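You operate a simulated robot arm through the tools that you are given. There is no shell and no other tool. Be economical: measure what you need, move in short steps, check, and stop when the job is done.

Carry out the task below with a simulated robot arm. There is one attempt and no reset: what you move stays moved.

TASK
Turn the heat dial to 4.
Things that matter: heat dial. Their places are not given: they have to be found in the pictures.

It is judged by the outcome, as a careful person would: the job done as asked, and still so three seconds after it is handed in. It fails if anything else is knocked over, pushed out of place, dropped, spilled or broken.

THE ROBOT
A 7-joint arm with a two-finger parallel gripper, fixed in place. Base frame: the origin is at the foot of the arm, x ahead of it, y to its left, z up. Lengths are in mm, angles in degrees, forces in N, time in s.
Its first joint turns from -66.0 to 66.0 degrees. Payload 2.4 kg.
Tool frame: the origin (TCP) lies between the finger pads and is the grasp point; the fingertips stand 30 mm ahead of it; z points along the fingers, y is the line along which they close. The gripper opens to 94 mm. The fingers are 28 mm wide and 10 mm thick; the gripper's body (50 by 96 mm) begins 55 mm behind the TCP.
Orientation is that of the tool frame in the base frame, as a unit quaternion [x, y, z, w]. With the fingers straight down and closing along the base's y, the tool's x points along the base's -x, its y along +y and its z along -z.

THE INTERFACE
- The arm moves only by the tool jog_arm. Its argument "motion" is a list of rows, each a list of 3 entries, a list of its own where there are three numbers: the turn, a rotation vector about the base's x, y, z in units of 45 degrees (1.0 is 45 degrees), then the shift along the base's x, y, z in units of 300 mm (1.0 is 300 mm), then the gripper command, from -1 (fully open) to 1 (shut), values between in proportion. In form: [[[rx, ry, rz], [dx, dy, dz], gripper], ...]. A call has 1 to 10 rows; each row is the pose to reach, as a shift and turn from the pose commanded when the call began. A call with a number of a shift or a turn outside -1 to 1 is refused whole. A row lasts 0.2 s, in which the tool goes at most 50 mm and 8.6 degrees; a call with a longer step from one row to the next is refused whole, and so is a gripper value outside its range. A pose out of reach is approached as far as the arm can. The call stops where the force on the tool passes 40 N (or 10 N more than at its start, if that is more) or the arm is blocked; 0.2 s more then pass. The fingers move at their own pace (about 153 mm/s each) and stop on an object; they squeeze with about 28 N. The grip force told is the motor's: it shows also when the fingers shut on nothing. Time passes only in rows, and 0.2 s behind the last, so rows that repeat a pose let the fingers close. It gives the time, the measured TCP pose, the force on the tool (base axes), the opening and the grip force at its end, in the units of the frame above (readings bear some noise), and new pictures: "views" is both (left out), scene, wrist or none.
- Cameras (640 x 400 px; columns grow to the right, rows downward): "scene" is fixed at [53.5, 489.9, 1441.7]; the picture's right is [-0.55, -0.83, 0.00], its down [-0.49, 0.33, -0.81] and it looks along [0.67, -0.45, -0.59] (base axes); focal length 330 px, centre (320, 200). "wrist" rides on the gripper at [-37, 0, -58] in the tool frame; the picture's right is [0.00, -1.00, 0.00], its down [0.97, 0.00, -0.24] and it looks along [0.24, 0.00, 0.97] (tool axes); focal length 218 px, centre (320, 200).
- point_at(camera, pixels): for up to 12 pixels [column, row] of the newest picture of that camera ("zoom" is the newest enlarged one), the place [x, y, z] in the base frame of the surface seen there, good to about 3 mm. No time passes.
- close_up(camera, box): a new picture of the part [left, top, right, bottom] of that camera's present view, enlarged. No time passes.
- sign_off(): hands the job in; it is judged then, once.

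Work in short steps. Measure before you move; look again where a grasp or a placing could have gone wrong, and mend it. You have 60 turns and 120 pictures in all, the two below and enlarged ones among them. Open the gripper and draw the arm clear of the work before you hand the job in, unless the task says otherwise; then end with one line.

The tools are called after "Call:" as name(argument=value, ...) on one line, values as JSON. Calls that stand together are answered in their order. jog_arm: Moves the arm, as the interface text tells. Its arguments: {"type":"object","properties":{"motion":{"type":"array","items":{"type":"array"}},"views":{"type":"string","enum":["both","scene","wrist","none"]}},"required":["motion"]} The other tools are called the same way: point_at (camera, pixels) gives the place of the surface under pixels of a picture; close_up (camera, box) takes an enlarged picture of a part of a camera's view; sign_off () hands the job in.

At the start:

```text
time_s: 0.0
position: [349.0, 229.0, 1124.6]
tool_rot: [0.001, 1.0, 0.0, 0.0]
force: [1.1, 0.5, 0.2]
grip_width: 94.0
grip_force: 0.2
```

scene: 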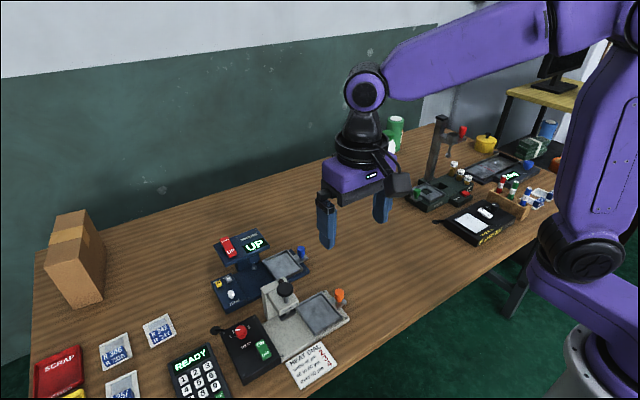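
wrist: 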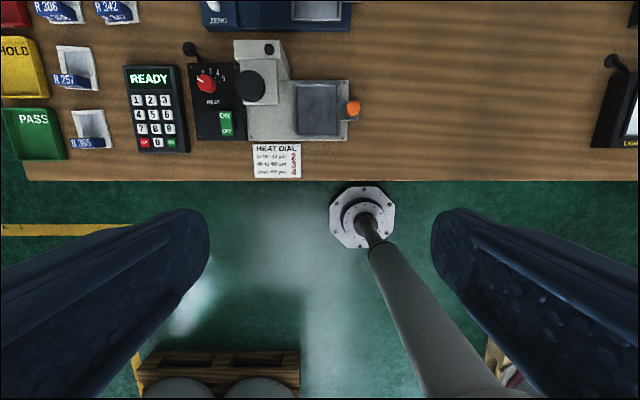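

The heat dial seems to be the red knob at wrist (207,83) / scene (241,332). I'll enlarge both views.

Call:
close_up(camera="wrist", box=[180, 35, 310, 185])

Call:
close_up(camera="scene", box=[200, 280, 350, 395])

Call:
point_at(camera="wrist", pixels=[[207, 83], [213, 120], [226, 123], [200, 130], [250, 87], [190, 48], [207, 88], [270, 130]])

Call:
point_at(camera="scene", pixels=[[241, 331], [217, 330], [263, 350], [285, 285], [240, 350]])

```text
2.67 times, centred on (245, 110) of wrist
```

zoom: 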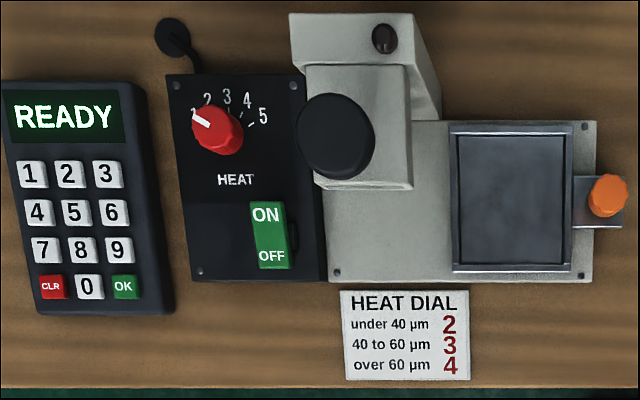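

```text
3.48 times, centred on (275, 338) of scene
```

zoom: 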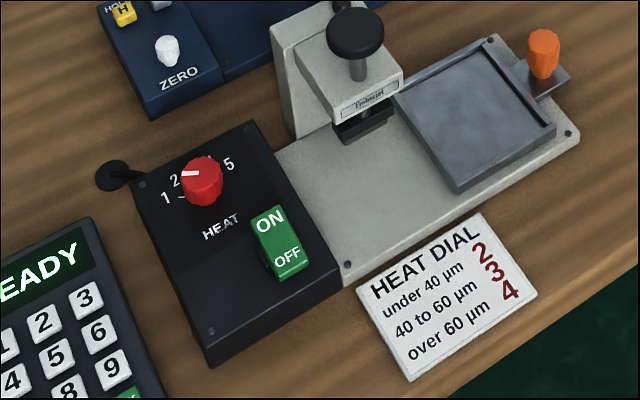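

```text
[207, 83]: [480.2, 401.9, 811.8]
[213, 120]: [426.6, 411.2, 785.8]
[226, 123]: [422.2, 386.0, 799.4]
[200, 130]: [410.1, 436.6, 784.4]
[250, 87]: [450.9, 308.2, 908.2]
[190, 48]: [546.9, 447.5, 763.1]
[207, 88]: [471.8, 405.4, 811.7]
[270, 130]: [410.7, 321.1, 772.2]
```

```text
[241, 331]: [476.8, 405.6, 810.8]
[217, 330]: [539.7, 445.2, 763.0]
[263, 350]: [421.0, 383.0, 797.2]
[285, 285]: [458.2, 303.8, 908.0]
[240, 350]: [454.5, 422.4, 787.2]
```

The dial is at about (478, 403), knob top z≈812, now pointing at 1. I'll move above it for a straight-down look.

Call:
jog_arm(motion=[[[0, 0, 0], [0.06, 0.116, -0.08], -1], [[0, 0, 0], [0.12, 0.233, -0.16], -1], [[0, 0, 0], [0.18, 0.35, -0.24], -1], [[0, 0, 0], [0.24, 0.466, -0.32], -1], [[0, 0, 0], [0.303, 0.583, -0.415], -1], [[0, 0, 0], [0.303, 0.583, -0.415], -1]])

Call:
close_up(camera="wrist", box=[256, 90, 384, 190])

```text
time_s: 1.4
position: [440.0, 404.6, 995.7]
tool_rot: [0.0, 1.0, -0.001, 0.0]
force: [-0.4, 0.0, 0.5]
grip_width: 94.2
grip_force: 0.0
```

scene: 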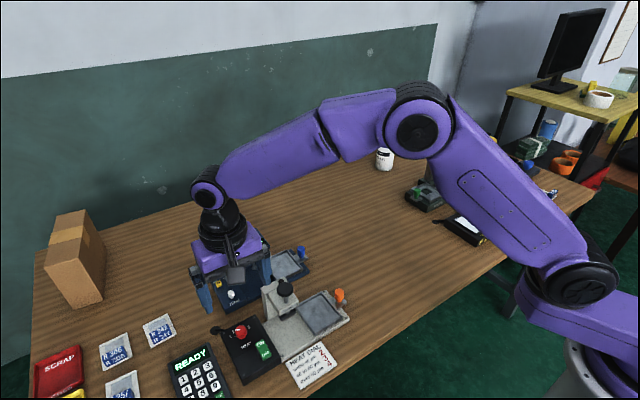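
wrist: 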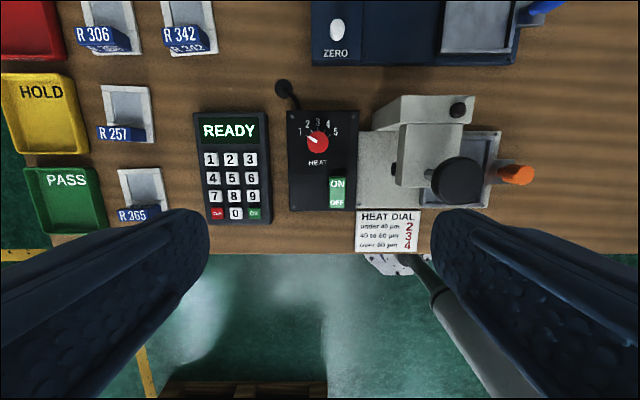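

```text
4.00 times, centred on (320, 140) of wrist
```

zoom: 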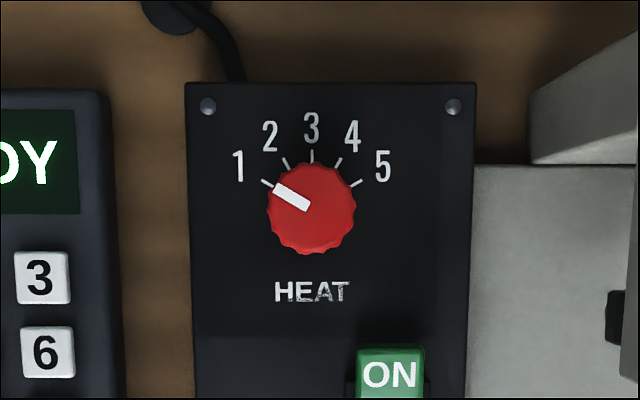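

The pointer is at 1 (−60°) and the ticks are 30° apart, so 4 takes a 90° clockwise turn. Now I'll measure the knob and its surroundings.

Call:
point_at(camera="zoom", pixels=[[312, 208], [312, 175], [312, 245], [275, 208], [347, 208], [230, 250], [430, 250], [330, 330], [230, 100], [390, 375], [560, 220], [560, 140]])

Call:
point_at(camera="wrist", pixels=[[318, 118], [304, 131], [333, 131], [327, 122], [309, 122], [150, 60], [405, 150], [440, 105], [338, 30]])

```text
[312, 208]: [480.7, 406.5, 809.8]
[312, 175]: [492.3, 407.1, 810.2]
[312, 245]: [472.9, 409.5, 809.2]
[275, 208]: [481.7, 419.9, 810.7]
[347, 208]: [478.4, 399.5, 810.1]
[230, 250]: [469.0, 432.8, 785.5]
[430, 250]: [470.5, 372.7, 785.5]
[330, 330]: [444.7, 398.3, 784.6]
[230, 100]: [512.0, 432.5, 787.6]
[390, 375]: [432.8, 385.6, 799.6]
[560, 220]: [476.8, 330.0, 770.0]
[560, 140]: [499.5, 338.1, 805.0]
```

```text
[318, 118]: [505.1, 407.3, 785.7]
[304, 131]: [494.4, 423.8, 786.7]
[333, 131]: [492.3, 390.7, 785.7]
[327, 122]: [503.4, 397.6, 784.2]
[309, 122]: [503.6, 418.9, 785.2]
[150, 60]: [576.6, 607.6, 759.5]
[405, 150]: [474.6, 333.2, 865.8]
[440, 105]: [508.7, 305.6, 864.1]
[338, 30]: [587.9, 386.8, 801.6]
```

Knob centre is about (482, 407), top 810, panel 785.5, diameter ≈25 mm. I'll yaw +45° (so the 90° turn is centred), set the opening to about 50 mm and descend to just above the knob.

Call:
jog_arm(motion=[[[0, 0, 0.167], [0.05, 0.003, 0], -0.06], [[0, 0, 0.333], [0.1, 0.006, 0], -0.06], [[0, 0, 0.5], [0.14, 0.008, 0], -0.06], [[0, 0, 0.667], [0.14, 0.008, -0.1], -0.06], [[0, 0, 0.833], [0.14, 0.008, -0.2], -0.06], [[0, 0, 1], [0.14, 0.008, -0.33], -0.06], [[0, 0, 1], [0.14, 0.008, -0.44], -0.06], [[0, 0, 1], [0.14, 0.008, -0.44], -0.06]])

Call:
close_up(camera="scene", box=[180, 260, 340, 360])

```text
time_s: 3.2
position: [480.8, 407.1, 867.6]
tool_rot: [-0.382, 0.924, 0.0, 0.0]
force: [-0.3, -0.1, 0.4]
grip_width: 49.8
grip_force: 0.0
```

scene: 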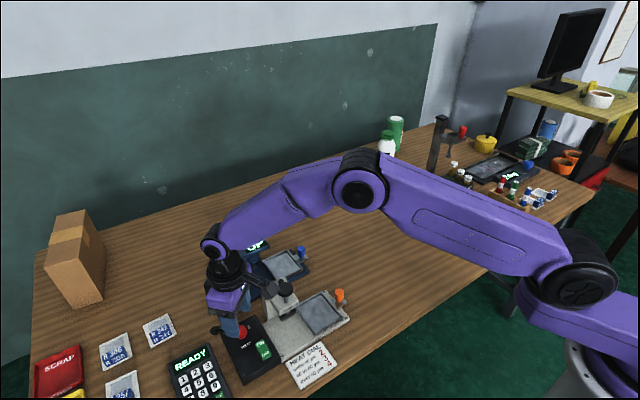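
wrist: 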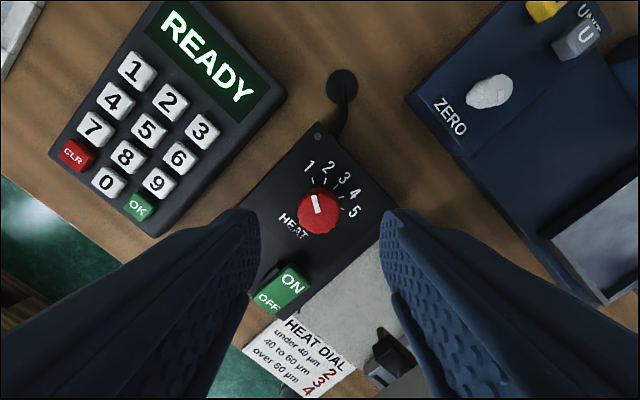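

```text
4.00 times, centred on (260, 310) of scene
```

zoom: 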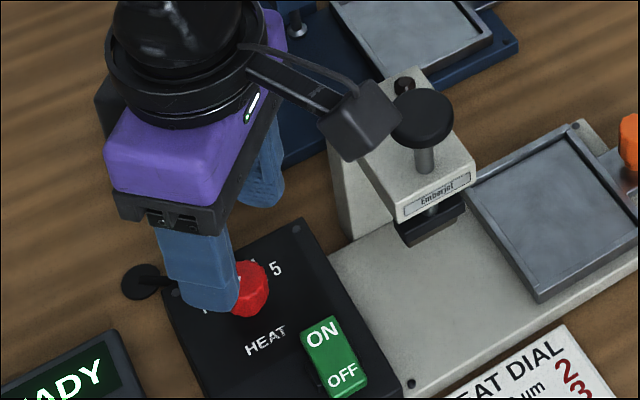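

Something boxy sticks out from the gripper near the press column (zoom 360,120). I'll measure it.

Call:
point_at(camera="zoom", pixels=[[355, 125], [385, 110], [345, 150], [290, 80], [425, 110], [180, 160], [240, 285], [420, 180], [255, 285], [190, 300]])

Call:
close_up(camera="wrist", box=[240, 130, 400, 260])

```text
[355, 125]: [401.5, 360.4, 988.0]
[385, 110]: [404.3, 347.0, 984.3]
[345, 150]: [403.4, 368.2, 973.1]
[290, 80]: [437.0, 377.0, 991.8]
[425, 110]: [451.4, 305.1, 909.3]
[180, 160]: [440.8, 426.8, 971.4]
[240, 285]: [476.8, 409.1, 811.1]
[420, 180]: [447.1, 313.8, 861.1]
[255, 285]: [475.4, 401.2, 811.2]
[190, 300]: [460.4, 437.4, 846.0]
```

```text
3.08 times, centred on (320, 195) of wrist
```

zoom: 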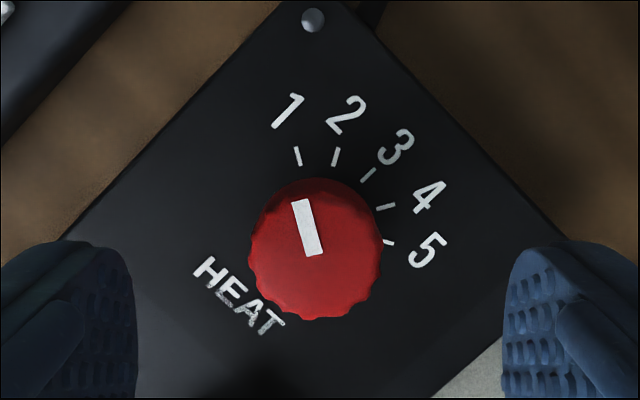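

The box is at about (402, 355, 970+), about 70 mm from the press knob, and it swings away during the clockwise turn. The fingers are centred on the knob, so I'll descend to TCP z≈819 and close.

Call:
jog_arm(motion=[[[0, 0, 0], [0.002, 0, -0.08], -0.06], [[0, 0, 0], [0.002, 0, -0.13], -0.06], [[0, 0, 0], [0.002, 0, -0.163], -0.06], [[0, 0, 0], [0.002, 0, -0.163], -0.06], [[0, 0, 0], [0.002, 0, -0.163], 0.3], [[0, 0, 0], [0.002, 0, -0.163], 1], [[0, 0, 0], [0.002, 0, -0.163], 1]])

```text
time_s: 4.8
position: [480.8, 407.8, 817.5]
tool_rot: [-0.383, 0.924, 0.001, 0.0]
force: [-4.5, 6.6, -2.3]
grip_width: 23.1
grip_force: 45.2
```

scene: 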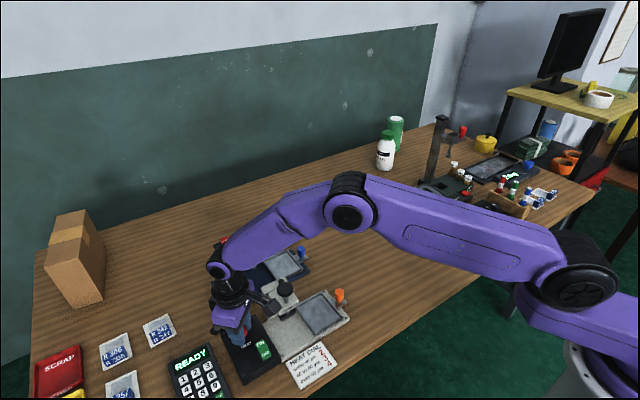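
wrist: 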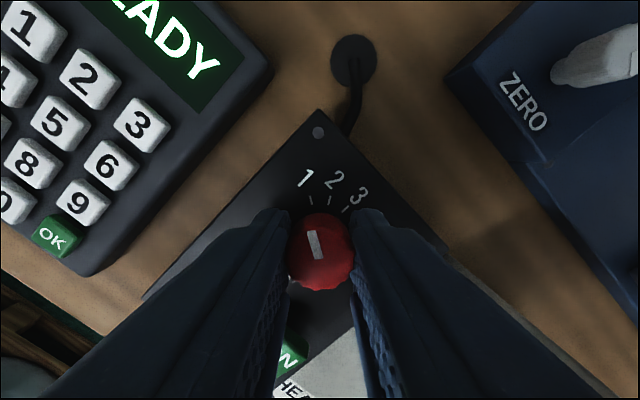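

The knob is gripped at 23 mm width. There is a slight side load, so I'll shift about 1 mm towards it and turn the first 45° clockwise.

Call:
jog_arm(motion=[[[0, 0, 0], [-0.004, 0.004, 0], 1], [[0, 0, -0.167], [-0.004, 0.004, 0], 1], [[0, 0, -0.333], [-0.004, 0.004, 0], 1], [[0, 0, -0.5], [-0.004, 0.004, 0], 1], [[0, 0, -0.667], [-0.004, 0.004, 0], 1], [[0, 0, -0.833], [-0.004, 0.004, 0], 1], [[0, 0, -1], [-0.004, 0.004, 0], 1], [[0, 0, -1], [-0.004, 0.004, 0], 1]])

```text
time_s: 6.6
position: [481.0, 407.3, 818.2]
tool_rot: [0.0, 1.0, 0.0, 0.0]
force: [-11.4, 1.5, 9.3]
grip_width: 23.5
grip_force: 45.0
```

scene: 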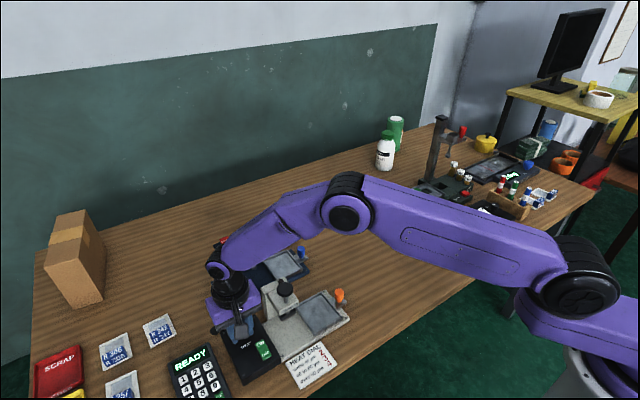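
wrist: 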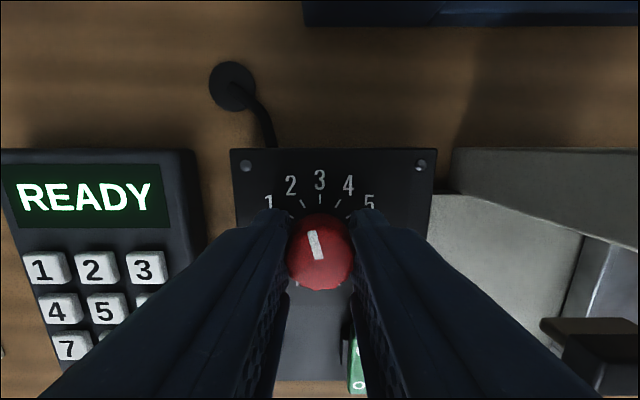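

The knob follows without slip; the pointer is between 2 and 3. I'll turn the second 45°.

Call:
jog_arm(motion=[[[0, 0, -0.167], [-0.003, 0, 0], 1], [[0, 0, -0.333], [-0.003, 0, 0], 1], [[0, 0, -0.5], [-0.003, 0, 0], 1], [[0, 0, -0.667], [-0.003, 0, 0], 1], [[0, 0, -0.833], [-0.003, 0, 0], 1], [[0, 0, -1], [-0.003, 0, 0], 1], [[0, 0, -1], [-0.003, 0, 0], 1]])

Call:
close_up(camera="wrist", box=[220, 130, 420, 300])

```text
time_s: 8.2
position: [480.4, 409.2, 818.1]
tool_rot: [0.384, 0.924, 0.0, 0.0]
force: [-1.2, 4.0, -2.7]
grip_width: 23.5
grip_force: 45.0
```

scene: 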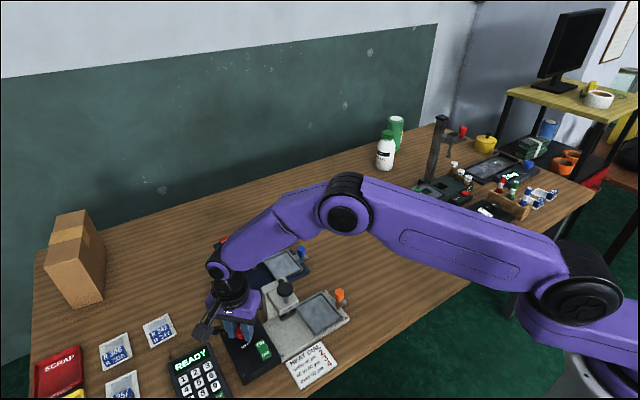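
wrist: 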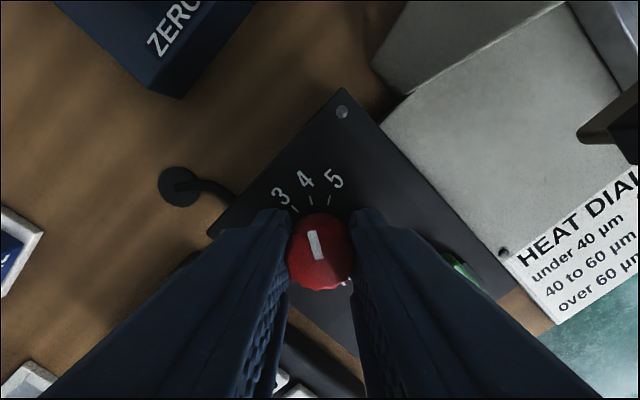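

```text
2.35 times, centred on (320, 215) of wrist
```

zoom: 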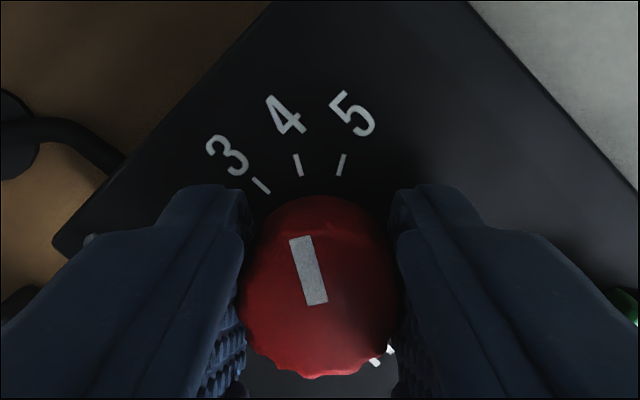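

The pointer lines up with the tick of 4. I'll release to about 50 mm and rise straight up.

Call:
jog_arm(motion=[[[0, 0, 0], [0, 0, 0], 0.3], [[0, 0, 0], [0, 0, 0], -0.06], [[0, 0, 0], [0, 0, 0], -0.06], [[0, 0, 0], [0, 0, 0.1], -0.06], [[0, 0, 0], [0, 0, 0.25], -0.06], [[0, 0, 0], [0, 0, 0.4], -0.06], [[0, 0, 0.167], [-0.06, 0, 0.5], -0.06], [[0, 0, 0.333], [-0.1, 0, 0.6], -0.06], [[0, 0, 0.5], [-0.14, 0, 0.6], -0.06], [[0, 0, 0.667], [-0.14, 0, 0.6], -0.06]])

Call:
close_up(camera="wrist", box=[240, 80, 400, 200])

```text
time_s: 10.4
position: [436.3, 407.9, 998.5]
tool_rot: [0.129, 0.992, 0.0, 0.0]
force: [-0.5, 0.4, -0.6]
grip_width: 49.6
grip_force: 0.1
```

scene: 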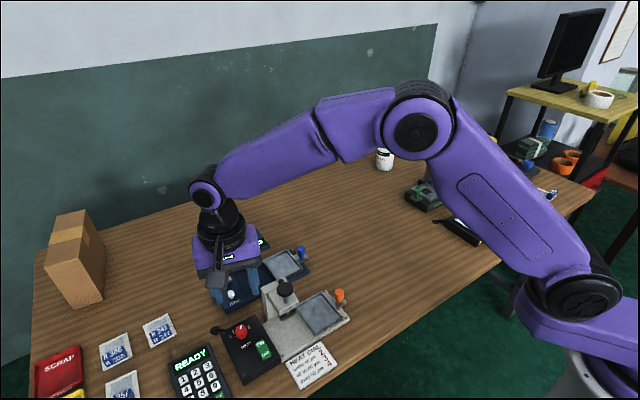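
wrist: 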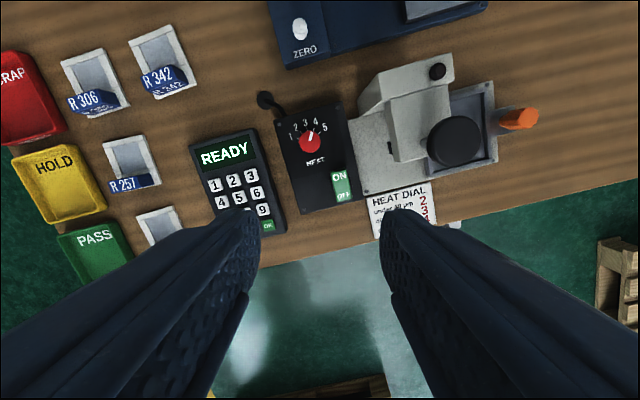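

```text
3.33 times, centred on (320, 140) of wrist
```

zoom: 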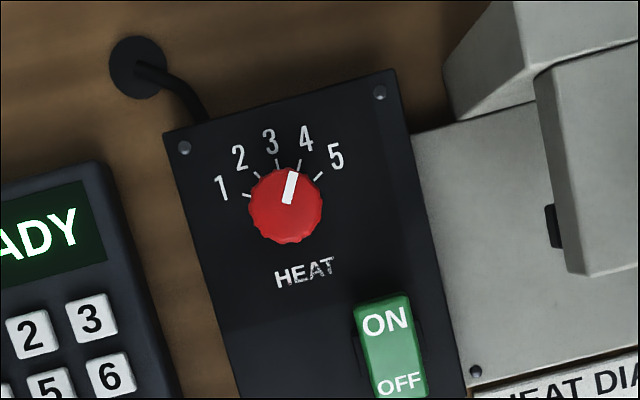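

The pointer is at 4. I'll straighten the view and zoom in tighter to verify the exact angle.

Call:
jog_arm(motion=[[[0, 0, 0.167], [0, 0, 0], -1], [[0, 0, 0.333], [0.01, -0.01, 0], -1], [[0, 0, 0.333], [0.01, -0.01, 0], -1]], views="none")

Call:
close_up(camera="wrist", box=[288, 115, 352, 155])

```text
time_s: 11.2
position: [441.6, 406.0, 998.1]
tool_rot: [-0.001, 1.0, 0.0, 0.0]
force: [0.4, -0.2, 0.7]
grip_width: 94.1
grip_force: 0.0
```

```text
10.00 times, centred on (320, 135) of wrist
```

zoom: 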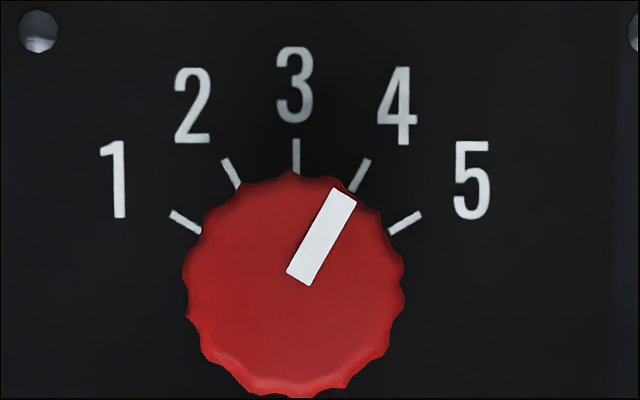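

The pointer reads about 28–30°, aligned with the tick at 4. The gripper is open and clear, so I'll hand the job in.

Call:
sign_off()

```text
The job is handed in.
```

The heat dial is turned to 4: the last close-up showed the pointer lined up with the 4 tick, the arm is clear, and nothing else was moved.
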